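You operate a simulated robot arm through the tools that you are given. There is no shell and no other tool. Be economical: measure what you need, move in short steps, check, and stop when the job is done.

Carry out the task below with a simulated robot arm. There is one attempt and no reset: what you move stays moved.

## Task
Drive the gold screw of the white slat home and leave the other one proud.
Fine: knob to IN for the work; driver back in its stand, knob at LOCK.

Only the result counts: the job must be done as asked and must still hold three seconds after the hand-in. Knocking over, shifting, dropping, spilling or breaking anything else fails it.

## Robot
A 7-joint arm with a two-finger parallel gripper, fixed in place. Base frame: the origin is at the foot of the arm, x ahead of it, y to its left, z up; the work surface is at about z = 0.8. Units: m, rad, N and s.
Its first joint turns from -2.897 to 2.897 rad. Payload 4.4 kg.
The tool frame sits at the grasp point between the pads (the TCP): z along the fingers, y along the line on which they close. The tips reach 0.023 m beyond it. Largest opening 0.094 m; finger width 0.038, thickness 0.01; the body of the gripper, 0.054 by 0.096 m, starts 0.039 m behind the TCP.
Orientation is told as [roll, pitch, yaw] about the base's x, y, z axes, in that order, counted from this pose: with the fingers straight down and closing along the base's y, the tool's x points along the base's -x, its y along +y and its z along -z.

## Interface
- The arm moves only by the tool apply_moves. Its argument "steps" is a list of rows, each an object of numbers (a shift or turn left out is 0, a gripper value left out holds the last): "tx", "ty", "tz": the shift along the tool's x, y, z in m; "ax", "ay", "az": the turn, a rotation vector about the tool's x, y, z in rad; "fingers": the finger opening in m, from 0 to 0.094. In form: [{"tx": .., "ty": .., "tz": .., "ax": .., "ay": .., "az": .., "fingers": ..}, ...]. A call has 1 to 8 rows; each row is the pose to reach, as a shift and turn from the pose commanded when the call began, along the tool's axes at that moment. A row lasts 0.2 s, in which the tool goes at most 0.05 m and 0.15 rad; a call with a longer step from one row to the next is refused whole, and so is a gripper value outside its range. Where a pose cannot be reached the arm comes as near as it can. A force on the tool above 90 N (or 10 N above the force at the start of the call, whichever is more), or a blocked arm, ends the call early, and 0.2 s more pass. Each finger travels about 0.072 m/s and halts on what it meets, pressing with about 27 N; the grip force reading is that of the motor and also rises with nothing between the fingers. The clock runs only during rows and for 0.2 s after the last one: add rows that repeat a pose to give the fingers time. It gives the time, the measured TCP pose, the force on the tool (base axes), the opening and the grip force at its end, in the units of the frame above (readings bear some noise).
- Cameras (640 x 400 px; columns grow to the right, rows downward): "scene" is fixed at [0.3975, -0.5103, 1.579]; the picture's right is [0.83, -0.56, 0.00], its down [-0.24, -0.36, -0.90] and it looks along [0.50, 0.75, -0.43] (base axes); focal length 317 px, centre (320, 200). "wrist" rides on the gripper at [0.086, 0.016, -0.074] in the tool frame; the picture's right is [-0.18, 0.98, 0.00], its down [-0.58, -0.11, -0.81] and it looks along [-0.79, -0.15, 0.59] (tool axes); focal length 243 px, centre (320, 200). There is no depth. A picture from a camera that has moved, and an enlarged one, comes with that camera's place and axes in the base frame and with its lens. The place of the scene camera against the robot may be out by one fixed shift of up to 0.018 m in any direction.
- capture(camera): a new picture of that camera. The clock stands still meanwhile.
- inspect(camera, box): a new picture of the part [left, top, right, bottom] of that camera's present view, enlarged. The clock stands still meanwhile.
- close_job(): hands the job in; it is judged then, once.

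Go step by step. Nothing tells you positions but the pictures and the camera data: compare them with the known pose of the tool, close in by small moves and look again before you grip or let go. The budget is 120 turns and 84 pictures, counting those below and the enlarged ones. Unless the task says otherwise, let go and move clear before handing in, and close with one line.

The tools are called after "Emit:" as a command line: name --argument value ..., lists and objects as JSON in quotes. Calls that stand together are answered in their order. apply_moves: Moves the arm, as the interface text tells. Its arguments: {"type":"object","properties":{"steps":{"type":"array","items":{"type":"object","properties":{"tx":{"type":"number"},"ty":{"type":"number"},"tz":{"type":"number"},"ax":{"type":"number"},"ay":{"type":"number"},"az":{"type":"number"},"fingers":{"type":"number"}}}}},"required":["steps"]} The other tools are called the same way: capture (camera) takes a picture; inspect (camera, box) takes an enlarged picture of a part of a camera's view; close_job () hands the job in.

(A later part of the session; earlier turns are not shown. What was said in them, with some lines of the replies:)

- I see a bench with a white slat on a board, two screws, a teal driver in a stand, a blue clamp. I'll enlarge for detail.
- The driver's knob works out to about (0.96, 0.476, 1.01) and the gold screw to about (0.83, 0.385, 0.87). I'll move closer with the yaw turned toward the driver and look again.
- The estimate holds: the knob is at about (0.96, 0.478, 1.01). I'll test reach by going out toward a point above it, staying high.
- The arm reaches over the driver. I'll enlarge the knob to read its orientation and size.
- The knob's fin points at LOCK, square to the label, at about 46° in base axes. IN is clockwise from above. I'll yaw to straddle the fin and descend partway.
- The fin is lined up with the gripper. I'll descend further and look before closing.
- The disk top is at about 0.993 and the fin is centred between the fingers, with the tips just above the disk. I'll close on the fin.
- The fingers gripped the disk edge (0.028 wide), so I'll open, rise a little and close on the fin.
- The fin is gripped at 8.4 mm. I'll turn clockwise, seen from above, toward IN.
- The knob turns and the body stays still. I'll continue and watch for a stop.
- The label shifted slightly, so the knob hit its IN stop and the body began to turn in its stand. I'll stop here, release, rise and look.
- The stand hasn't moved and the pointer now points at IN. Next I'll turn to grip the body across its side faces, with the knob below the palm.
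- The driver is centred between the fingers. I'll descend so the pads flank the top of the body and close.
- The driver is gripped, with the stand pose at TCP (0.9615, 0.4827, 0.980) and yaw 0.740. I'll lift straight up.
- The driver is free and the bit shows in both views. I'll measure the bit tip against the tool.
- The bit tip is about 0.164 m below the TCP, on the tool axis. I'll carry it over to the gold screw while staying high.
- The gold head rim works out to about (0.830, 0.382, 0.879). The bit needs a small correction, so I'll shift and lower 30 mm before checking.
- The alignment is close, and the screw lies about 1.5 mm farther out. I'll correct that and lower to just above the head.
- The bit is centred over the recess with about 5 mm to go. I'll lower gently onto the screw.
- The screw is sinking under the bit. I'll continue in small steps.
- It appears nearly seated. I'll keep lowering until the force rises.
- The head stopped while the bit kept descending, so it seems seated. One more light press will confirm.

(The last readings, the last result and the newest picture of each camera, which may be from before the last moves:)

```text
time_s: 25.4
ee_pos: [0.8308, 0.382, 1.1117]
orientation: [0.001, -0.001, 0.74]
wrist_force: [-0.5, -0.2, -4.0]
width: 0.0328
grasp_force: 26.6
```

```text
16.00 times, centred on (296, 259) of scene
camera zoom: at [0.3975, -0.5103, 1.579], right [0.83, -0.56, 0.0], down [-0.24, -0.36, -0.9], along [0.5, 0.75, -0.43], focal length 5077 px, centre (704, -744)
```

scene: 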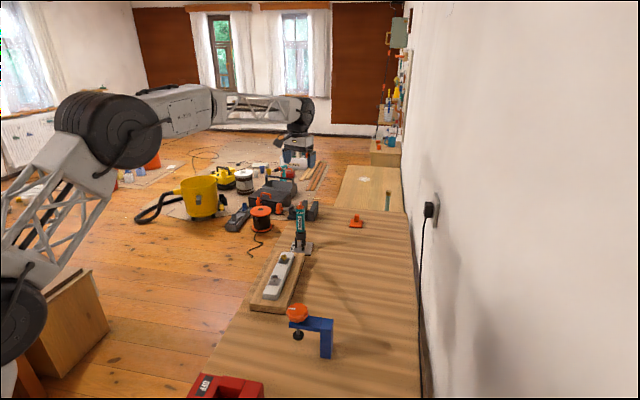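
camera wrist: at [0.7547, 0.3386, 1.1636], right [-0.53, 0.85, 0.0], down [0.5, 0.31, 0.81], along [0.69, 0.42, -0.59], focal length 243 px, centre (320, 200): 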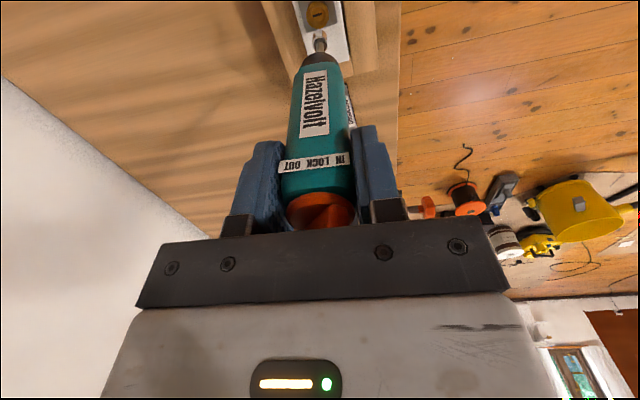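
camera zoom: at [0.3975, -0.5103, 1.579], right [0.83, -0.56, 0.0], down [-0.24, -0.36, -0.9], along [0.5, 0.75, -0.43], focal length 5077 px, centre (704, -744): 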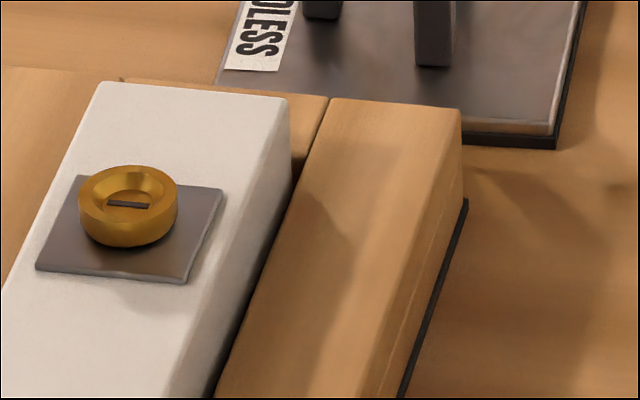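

The head looks almost seated, but a slight gap under it can't be ruled out. I'll go back down on the same line and press until it bottoms firmly.

Emit:
apply_moves --steps '[{"tz": 0.04}, {"tz": 0.07}, {"tz": 0.078}, {"tz": 0.081}, {"tz": 0.083}, {"tz": 0.084}, {"tz": 0.084}]'

Emit:
inspect --camera "scene" --box '[288, 252, 304, 266]'

```text
time_s: 27.0
ee_pos: [0.8314, 0.3837, 1.0302]
orientation: [0.0, -0.006, 0.739]
wrist_force: [-1.4, 0.5, 26.0]
width: 0.0326
grasp_force: 27.0
```

```text
16.00 times, centred on (296, 259) of scene
camera zoom: at [0.3975, -0.5103, 1.579], right [0.83, -0.56, 0.0], down [-0.24, -0.36, -0.9], along [0.5, 0.75, -0.43], focal length 5077 px, centre (704, -744)
```

zoom: 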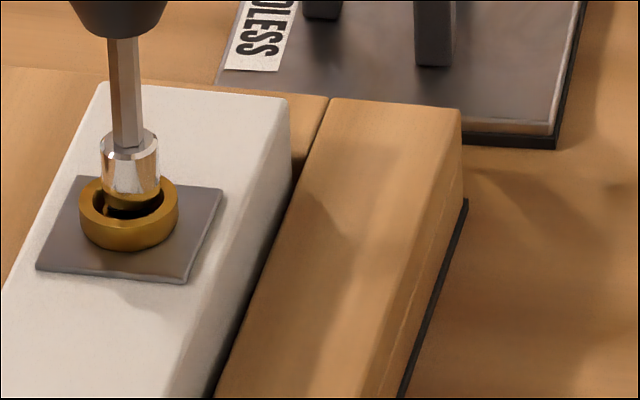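

Emit:
apply_moves --steps '[{"tz": 0.0005}, {"tz": 0.0005}, {"tz": 0.0005}, {"tz": 0.0005}, {"tz": 0.0005}, {"tz": 0.0005}, {"tz": 0.0005}, {"tz": 0.0005}]'

Emit:
inspect --camera "scene" --box '[288, 252, 304, 266]'

```text
time_s: 28.8
ee_pos: [0.831, 0.383, 1.0274]
orientation: [-0.001, 0.0, 0.74]
wrist_force: [0.0, -3.4, 27.3]
width: 0.0331
grasp_force: 27.1
```

```text
16.00 times, centred on (296, 259) of scene
camera zoom: at [0.3975, -0.5103, 1.579], right [0.83, -0.56, 0.0], down [-0.24, -0.36, -0.9], along [0.5, 0.75, -0.43], focal length 5077 px, centre (704, -744)
```

zoom: 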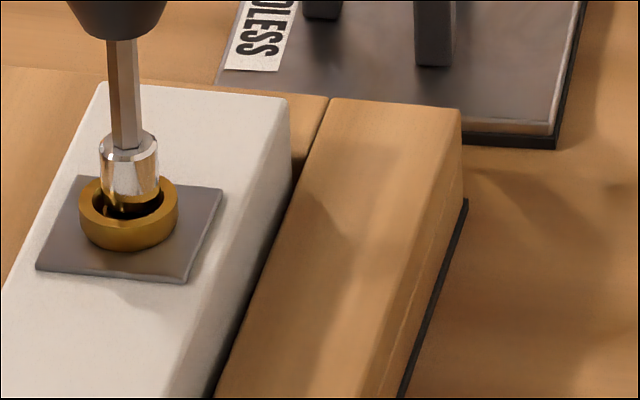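

The force holds steady at about 30 N and the head isn't moving, so the screw is home. I'll lift and verify.

Emit:
apply_moves --steps '[{"tz": -0.015}, {"tz": -0.04}, {"tz": -0.085}, {"tz": -0.085}]'

Emit:
inspect --camera "scene" --box '[288, 252, 304, 266]'

Emit:
inspect --camera "wrist" --box '[285, 0, 355, 60]'

Emit:
capture --camera "wrist"

```text
time_s: 29.8
ee_pos: [0.8311, 0.3838, 1.1118]
orientation: [-0.001, -0.001, 0.739]
wrist_force: [-0.9, -0.4, -5.0]
width: 0.033
grasp_force: 27.1
```

```text
16.00 times, centred on (296, 259) of scene
camera zoom: at [0.3975, -0.5103, 1.579], right [0.83, -0.56, 0.0], down [-0.24, -0.36, -0.9], along [0.5, 0.75, -0.43], focal length 5077 px, centre (704, -744)
```

zoom: 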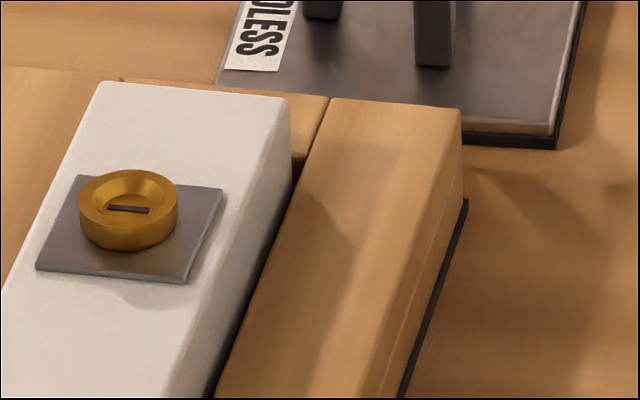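

```text
6.67 times, centred on (320, 30) of wrist
camera zoom: at [0.7546, 0.3361, 1.1866], right [-0.53, 0.85, 0.0], down [0.5, 0.31, 0.81], along [0.69, 0.42, -0.59], focal length 1618 px, centre (320, 1333)
```

zoom: 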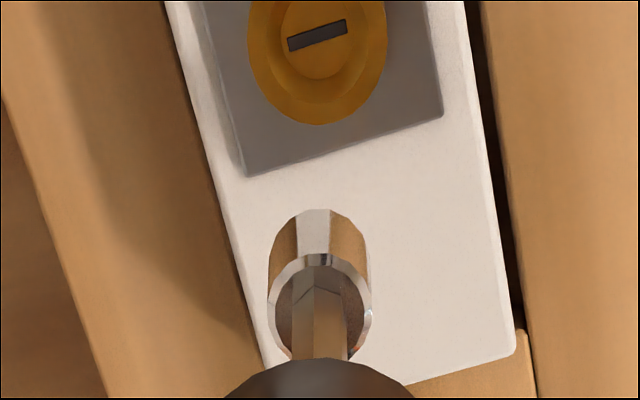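

```text
31 pictures are left
camera wrist: at [0.7546, 0.3361, 1.1866], right [-0.53, 0.85, 0.0], down [0.5, 0.31, 0.81], along [0.69, 0.42, -0.59], focal length 243 px, centre (320, 200)
```

wrist: 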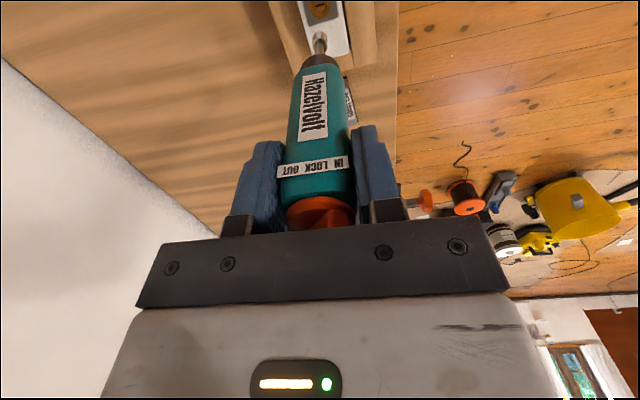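

The head is seated about 1 mm lower than before and stable. The driver slid up about 2.7 mm in the grip, which is fine. I'll carry it back over the stand along the reverse path.

Emit:
apply_moves --steps '[{"tx": -0.013, "ty": -0.0014}, {"tx": -0.043, "ty": -0.0044}, {"tx": -0.075, "ty": -0.007}, {"tx": -0.11, "ty": -0.01}, {"tx": -0.14, "ty": -0.013}, {"tx": -0.1632, "ty": -0.0144}, {"tx": -0.1632, "ty": -0.0144}, {"tx": -0.1632, "ty": -0.0144}]'

Emit:
apply_moves --steps '[{"tz": 0.03}, {"tz": 0.045}, {"tz": 0.045}]'

Emit:
inspect --camera "wrist" --box '[285, 0, 355, 60]'

Emit:
inspect --camera "scene" --box '[280, 215, 320, 255]'

```text
time_s: 31.6
ee_pos: [0.9613, 0.4828, 1.1126]
orientation: [0.0, -0.002, 0.742]
wrist_force: [0.3, 0.1, -4.5]
width: 0.0329
grasp_force: 26.8
```

```text
time_s: 32.4
ee_pos: [0.9603, 0.4831, 1.0668]
orientation: [0.0, -0.001, 0.74]
wrist_force: [-0.1, -0.1, -4.4]
width: 0.0328
grasp_force: 27.4
```

```text
6.67 times, centred on (320, 30) of wrist
camera zoom: at [0.8852, 0.4355, 1.1411], right [-0.53, 0.85, 0.0], down [0.5, 0.31, 0.81], along [0.69, 0.42, -0.59], focal length 1618 px, centre (320, 1333)
```

zoom: 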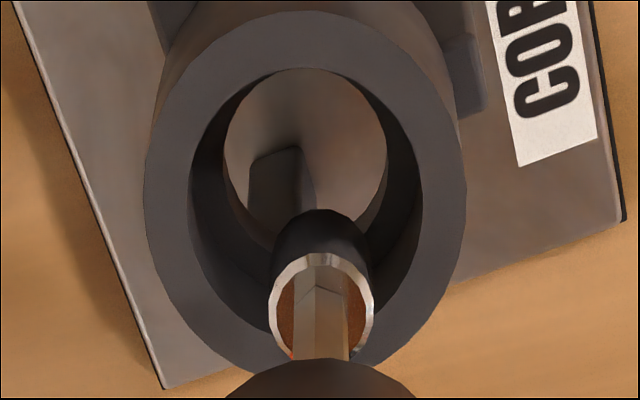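

```text
10.00 times, centred on (300, 235) of scene
camera zoom: at [0.3975, -0.5103, 1.579], right [0.83, -0.56, 0.0], down [-0.24, -0.36, -0.9], along [0.5, 0.75, -0.43], focal length 3173 px, centre (520, -150)
```

zoom: 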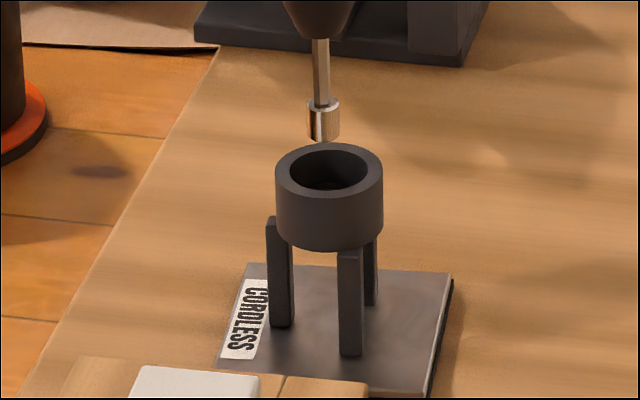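

The bit is about 2 mm off the collar centre in tool y. I'll correct that and lower partway.

Emit:
apply_moves --steps '[{"tx": 0.0007, "ty": -0.002}, {"tx": 0.0007, "ty": -0.002, "tz": 0.02}, {"tx": 0.0007, "ty": -0.002, "tz": 0.04}, {"tx": 0.0007, "ty": -0.002, "tz": 0.055}, {"tx": 0.0007, "ty": -0.002, "tz": 0.055}]'

Emit:
inspect --camera "wrist" --box '[285, 0, 355, 60]'

Emit:
inspect --camera "scene" --box '[280, 215, 320, 255]'

```text
time_s: 33.6
ee_pos: [0.9618, 0.4809, 1.0131]
orientation: [-0.001, 0.0, 0.74]
wrist_force: [-0.1, -0.2, -3.3]
width: 0.033
grasp_force: 26.9
```

```text
6.67 times, centred on (320, 30) of wrist
camera zoom: at [0.8859, 0.4333, 1.0863], right [-0.53, 0.85, 0.0], down [0.5, 0.31, 0.81], along [0.69, 0.42, -0.59], focal length 1618 px, centre (320, 1333)
```

zoom: 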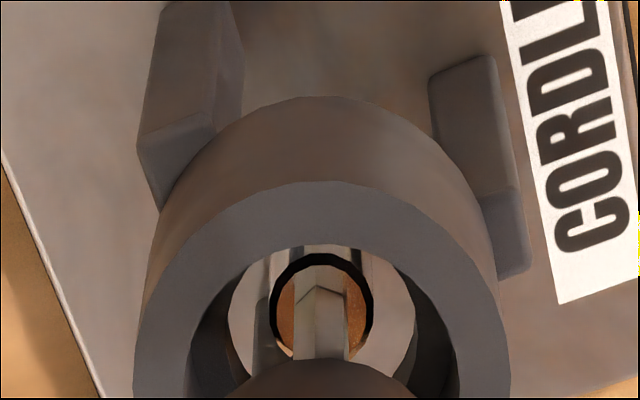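

```text
10.00 times, centred on (300, 235) of scene
camera zoom: at [0.3975, -0.5103, 1.579], right [0.83, -0.56, 0.0], down [-0.24, -0.36, -0.9], along [0.5, 0.75, -0.43], focal length 3173 px, centre (520, -150)
```

zoom: 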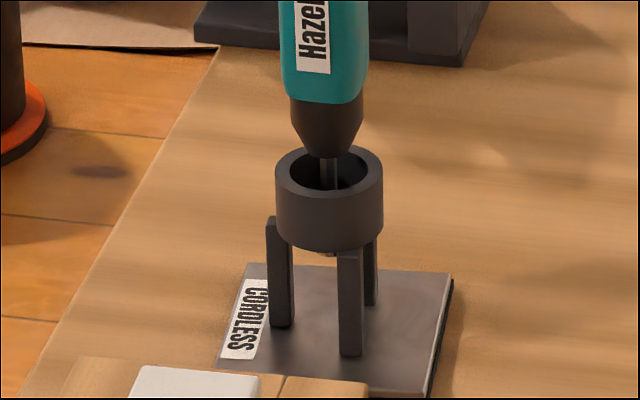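

It's centred now. I'll lower to the seat slowly.

Emit:
apply_moves --steps '[{"tz": 0.012}, {"tz": 0.022}, {"tz": 0.03}, {"tz": 0.033}, {"tz": 0.0345}, {"tz": 0.0345}]'

Emit:
inspect --camera "scene" --box '[280, 200, 320, 250]'

```text
time_s: 35.0
ee_pos: [0.9612, 0.4797, 0.9786]
orientation: [0.0, -0.002, 0.739]
wrist_force: [3.9, 2.3, 2.9]
width: 0.0328
grasp_force: 26.9
```

```text
8.00 times, centred on (300, 225) of scene
camera zoom: at [0.3975, -0.5103, 1.579], right [0.83, -0.56, 0.0], down [-0.24, -0.36, -0.9], along [0.5, 0.75, -0.43], focal length 2539 px, centre (480, 0)
```

zoom: 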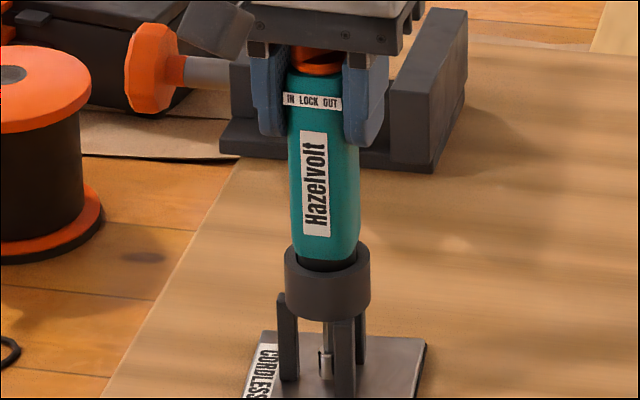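

Contact is felt and the driver sits in the collar. I'll release and rise.

Emit:
apply_moves --steps '[{"tz": 0.0005, "fingers": 0.034}, {"fingers": 0.06}, {"fingers": 0.094}, {"fingers": 0.094}, {"fingers": 0.094}, {"tz": -0.04, "fingers": 0.094}, {"tz": -0.08, "fingers": 0.094}, {"tz": -0.08, "fingers": 0.094}]'

Emit:
inspect --camera "scene" --box '[270, 195, 330, 260]'

Emit:
inspect --camera "wrist" --box '[270, 40, 370, 130]'

```text
time_s: 36.8
ee_pos: [0.9612, 0.4808, 1.0578]
orientation: [-0.001, 0.001, 0.74]
wrist_force: [-0.8, -0.7, 0.1]
width: 0.0939
grasp_force: 0.0
```

```text
6.15 times, centred on (300, 228) of scene
camera zoom: at [0.3975, -0.5103, 1.579], right [0.83, -0.56, 0.0], down [-0.24, -0.36, -0.9], along [0.5, 0.75, -0.43], focal length 1953 px, centre (443, 31)
```

zoom: 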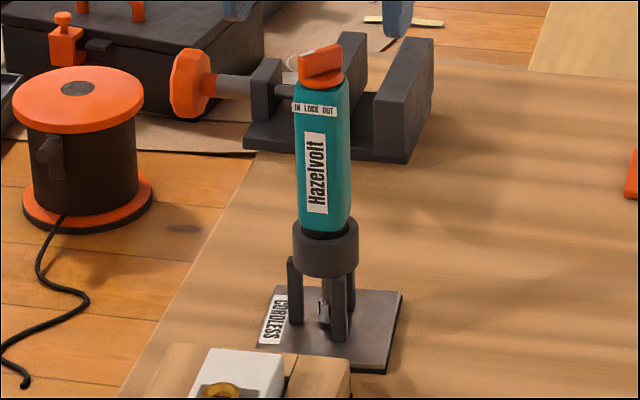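

```text
4.44 times, centred on (320, 85) of wrist
camera zoom: at [0.8856, 0.4331, 1.132], right [-0.53, 0.85, 0.0], down [0.5, 0.31, 0.81], along [0.69, 0.42, -0.59], focal length 1078 px, centre (320, 711)
```

zoom: 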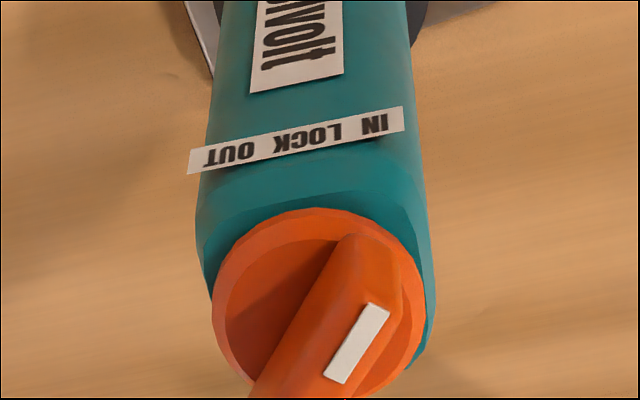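

The driver is back as before. Now the knob goes from IN to LOCK, so I'll turn the gripper to straddle the fin (yaw about 0.06).

Emit:
apply_moves --steps '[{"az": 0.14, "fingers": 0.06}, {"az": 0.28}, {"az": 0.42}, {"az": 0.56}, {"az": 0.68}, {"az": 0.68}]'

Emit:
inspect --camera "wrist" --box '[250, 40, 400, 160]'

```text
time_s: 38.2
ee_pos: [0.9625, 0.4809, 1.0568]
orientation: [0.0, 0.0, 0.059]
wrist_force: [0.2, 0.3, 0.4]
width: 0.0598
grasp_force: 0.1
```

```text
3.33 times, centred on (325, 100) of wrist
camera zoom: at [0.8731, 0.4907, 1.1317], right [0.13, 0.99, 0.0], down [0.59, -0.07, 0.81], along [0.8, -0.1, -0.59], focal length 809 px, centre (303, 533)
```

zoom: 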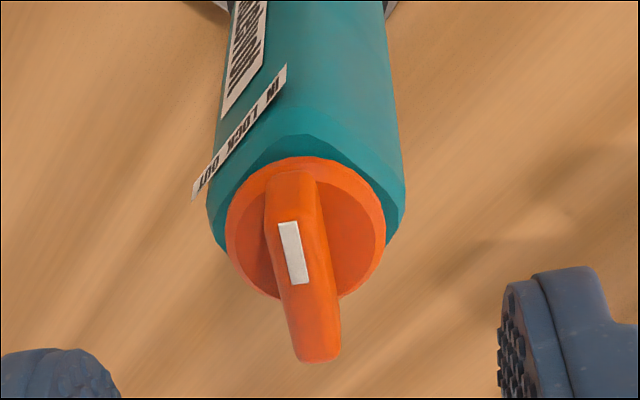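

It's aligned. I'll descend and close on the fin at the same height as before.

Emit:
apply_moves --steps '[{"tz": 0.014, "az": 0.02}, {"tz": 0.028, "az": 0.03}, {"tz": 0.028, "az": 0.03}, {"tz": 0.028, "az": 0.03, "fingers": 0.03}, {"tz": 0.028, "az": 0.03, "fingers": 0.004}, {"tz": 0.028, "az": 0.03, "fingers": 0.004}, {"tz": 0.028, "az": 0.03, "fingers": 0.004}]'

Emit:
inspect --camera "scene" --box '[284, 195, 316, 225]'

```text
time_s: 39.8
ee_pos: [0.9617, 0.4803, 1.029]
orientation: [-0.001, -0.002, 0.03]
wrist_force: [0.8, -0.2, 0.3]
width: 0.0082
grasp_force: 27.3
```

```text
13.33 times, centred on (300, 210) of scene
camera zoom: at [0.3975, -0.5103, 1.579], right [0.83, -0.56, 0.0], down [-0.24, -0.36, -0.9], along [0.5, 0.75, -0.43], focal length 4231 px, centre (587, 67)
```

zoom: 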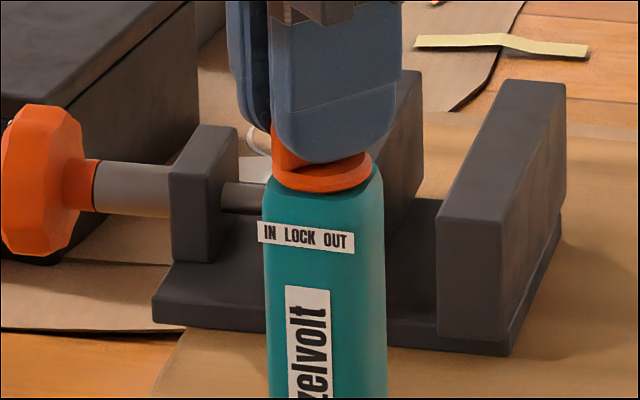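

The fin is gripped. I'll turn back counter-clockwise about 0.70 rad toward LOCK.

Emit:
apply_moves --steps '[{"az": -0.1}, {"az": -0.2}, {"az": -0.3}, {"az": -0.4}, {"az": -0.5}, {"az": -0.6}, {"az": -0.7}, {"az": -0.7}]'

Emit:
inspect --camera "scene" --box '[284, 195, 316, 225]'

Emit:
inspect --camera "wrist" --box '[220, 60, 420, 240]'

```text
time_s: 41.6
ee_pos: [0.9616, 0.4803, 1.0294]
orientation: [0.001, 0.001, 0.73]
wrist_force: [-0.1, -0.2, -0.6]
width: 0.0084
grasp_force: 27.0
```

```text
13.33 times, centred on (300, 210) of scene
camera zoom: at [0.3975, -0.5103, 1.579], right [0.83, -0.56, 0.0], down [-0.24, -0.36, -0.9], along [0.5, 0.75, -0.43], focal length 4231 px, centre (587, 67)
```

zoom: 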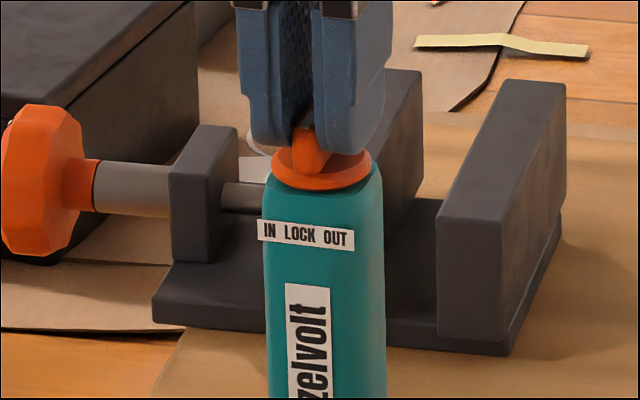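

```text
2.22 times, centred on (320, 150) of wrist
camera zoom: at [0.8853, 0.4337, 1.1038], right [-0.52, 0.85, 0.0], down [0.51, 0.31, 0.81], along [0.69, 0.42, -0.59], focal length 539 px, centre (320, 311)
```

zoom: 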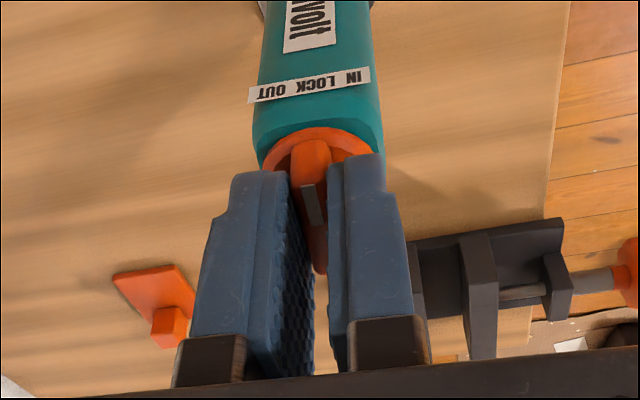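

The body stayed still while the knob came round. I'll release, rise and measure the pointer against the label.

Emit:
apply_moves --steps '[{"fingers": 0.05}, {"fingers": 0.06}, {"fingers": 0.06}, {"tz": -0.039, "fingers": 0.06}, {"tz": -0.039, "fingers": 0.06}]'

Emit:
inspect --camera "wrist" --box '[270, 60, 370, 150]'

Emit:
inspect --camera "scene" --box '[284, 200, 316, 220]'

```text
time_s: 42.8
ee_pos: [0.9621, 0.4804, 1.0696]
orientation: [0.0, 0.001, 0.73]
wrist_force: [0.4, -0.5, -0.3]
width: 0.06
grasp_force: 0.1
```

```text
4.44 times, centred on (320, 105) of wrist
camera zoom: at [0.8856, 0.4339, 1.1436], right [-0.52, 0.86, 0.0], down [0.51, 0.31, 0.81], along [0.69, 0.42, -0.59], focal length 1078 px, centre (320, 622)
```

zoom: 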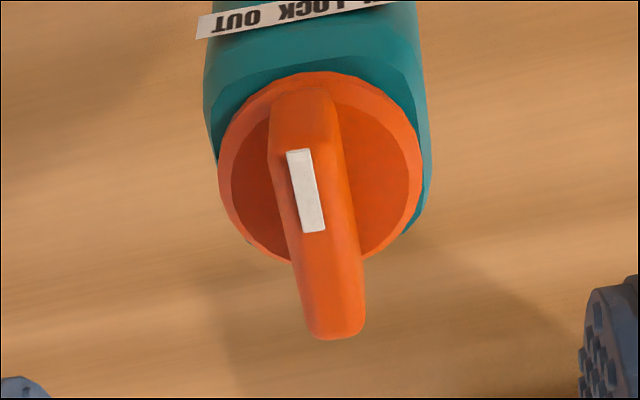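

```text
16.00 times, centred on (300, 210) of scene
camera zoom: at [0.3975, -0.5103, 1.579], right [0.83, -0.56, 0.0], down [-0.24, -0.36, -0.9], along [0.5, 0.75, -0.43], focal length 5077 px, centre (640, 40)
```

zoom: 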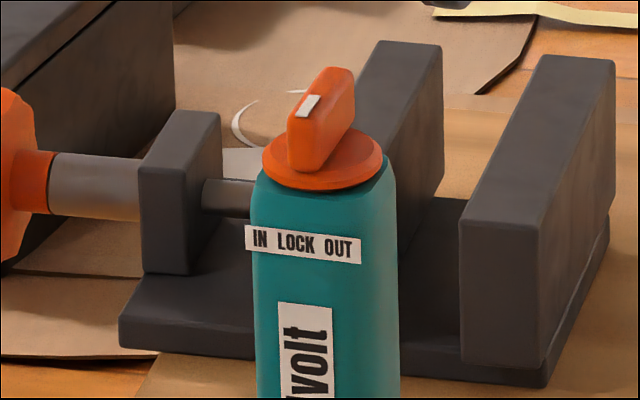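

The pointer is within about 1–2° of its original LOCK position. I'll retreat upward and take a final look.

Emit:
apply_moves --steps '[{"tz": -0.04}, {"tz": -0.08}, {"tx": 0.04, "tz": -0.11}, {"tx": 0.08, "tz": -0.13}, {"tx": 0.12, "tz": -0.15}, {"tx": 0.12, "tz": -0.15}]'

Emit:
inspect --camera "scene" --box '[240, 190, 340, 320]'

Emit:
inspect --camera "scene" --box '[270, 195, 330, 260]'

```text
time_s: 44.2
ee_pos: [0.8726, 0.4, 1.2204]
orientation: [0.0, 0.0, 0.73]
wrist_force: [0.5, -0.3, 0.2]
width: 0.0598
grasp_force: 0.1
```

```text
3.08 times, centred on (290, 255) of scene
camera zoom: at [0.3975, -0.5103, 1.579], right [0.83, -0.56, 0.0], down [-0.24, -0.36, -0.9], along [0.5, 0.75, -0.43], focal length 976 px, centre (412, 31)
```

zoom: 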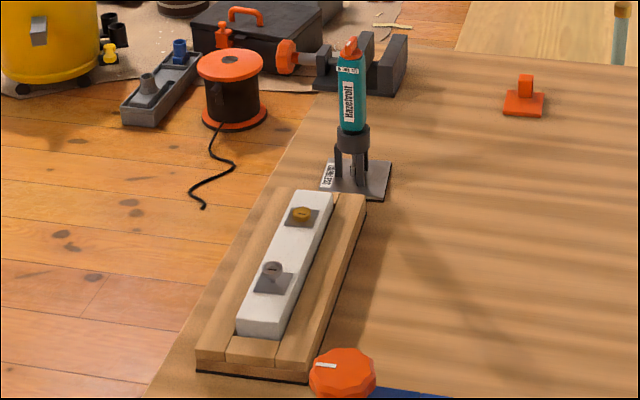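

```text
6.15 times, centred on (300, 228) of scene
camera zoom: at [0.3975, -0.5103, 1.579], right [0.83, -0.56, 0.0], down [-0.24, -0.36, -0.9], along [0.5, 0.75, -0.43], focal length 1953 px, centre (443, 31)
```

zoom: 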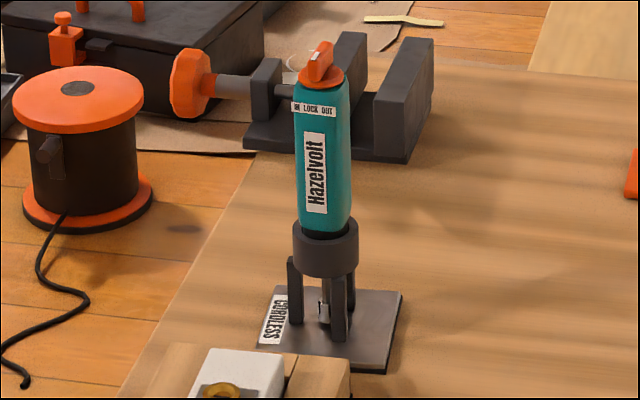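

The gold screw is down, the grey one is still proud, the driver is in its stand at LOCK, and nothing else has moved. I'm handing in.

Emit:
close_job

```text
The job is handed in.
```

I drove the gold screw home with the knob at IN and left the grey screw proud. The driver is back in its stand, with the knob set to LOCK.
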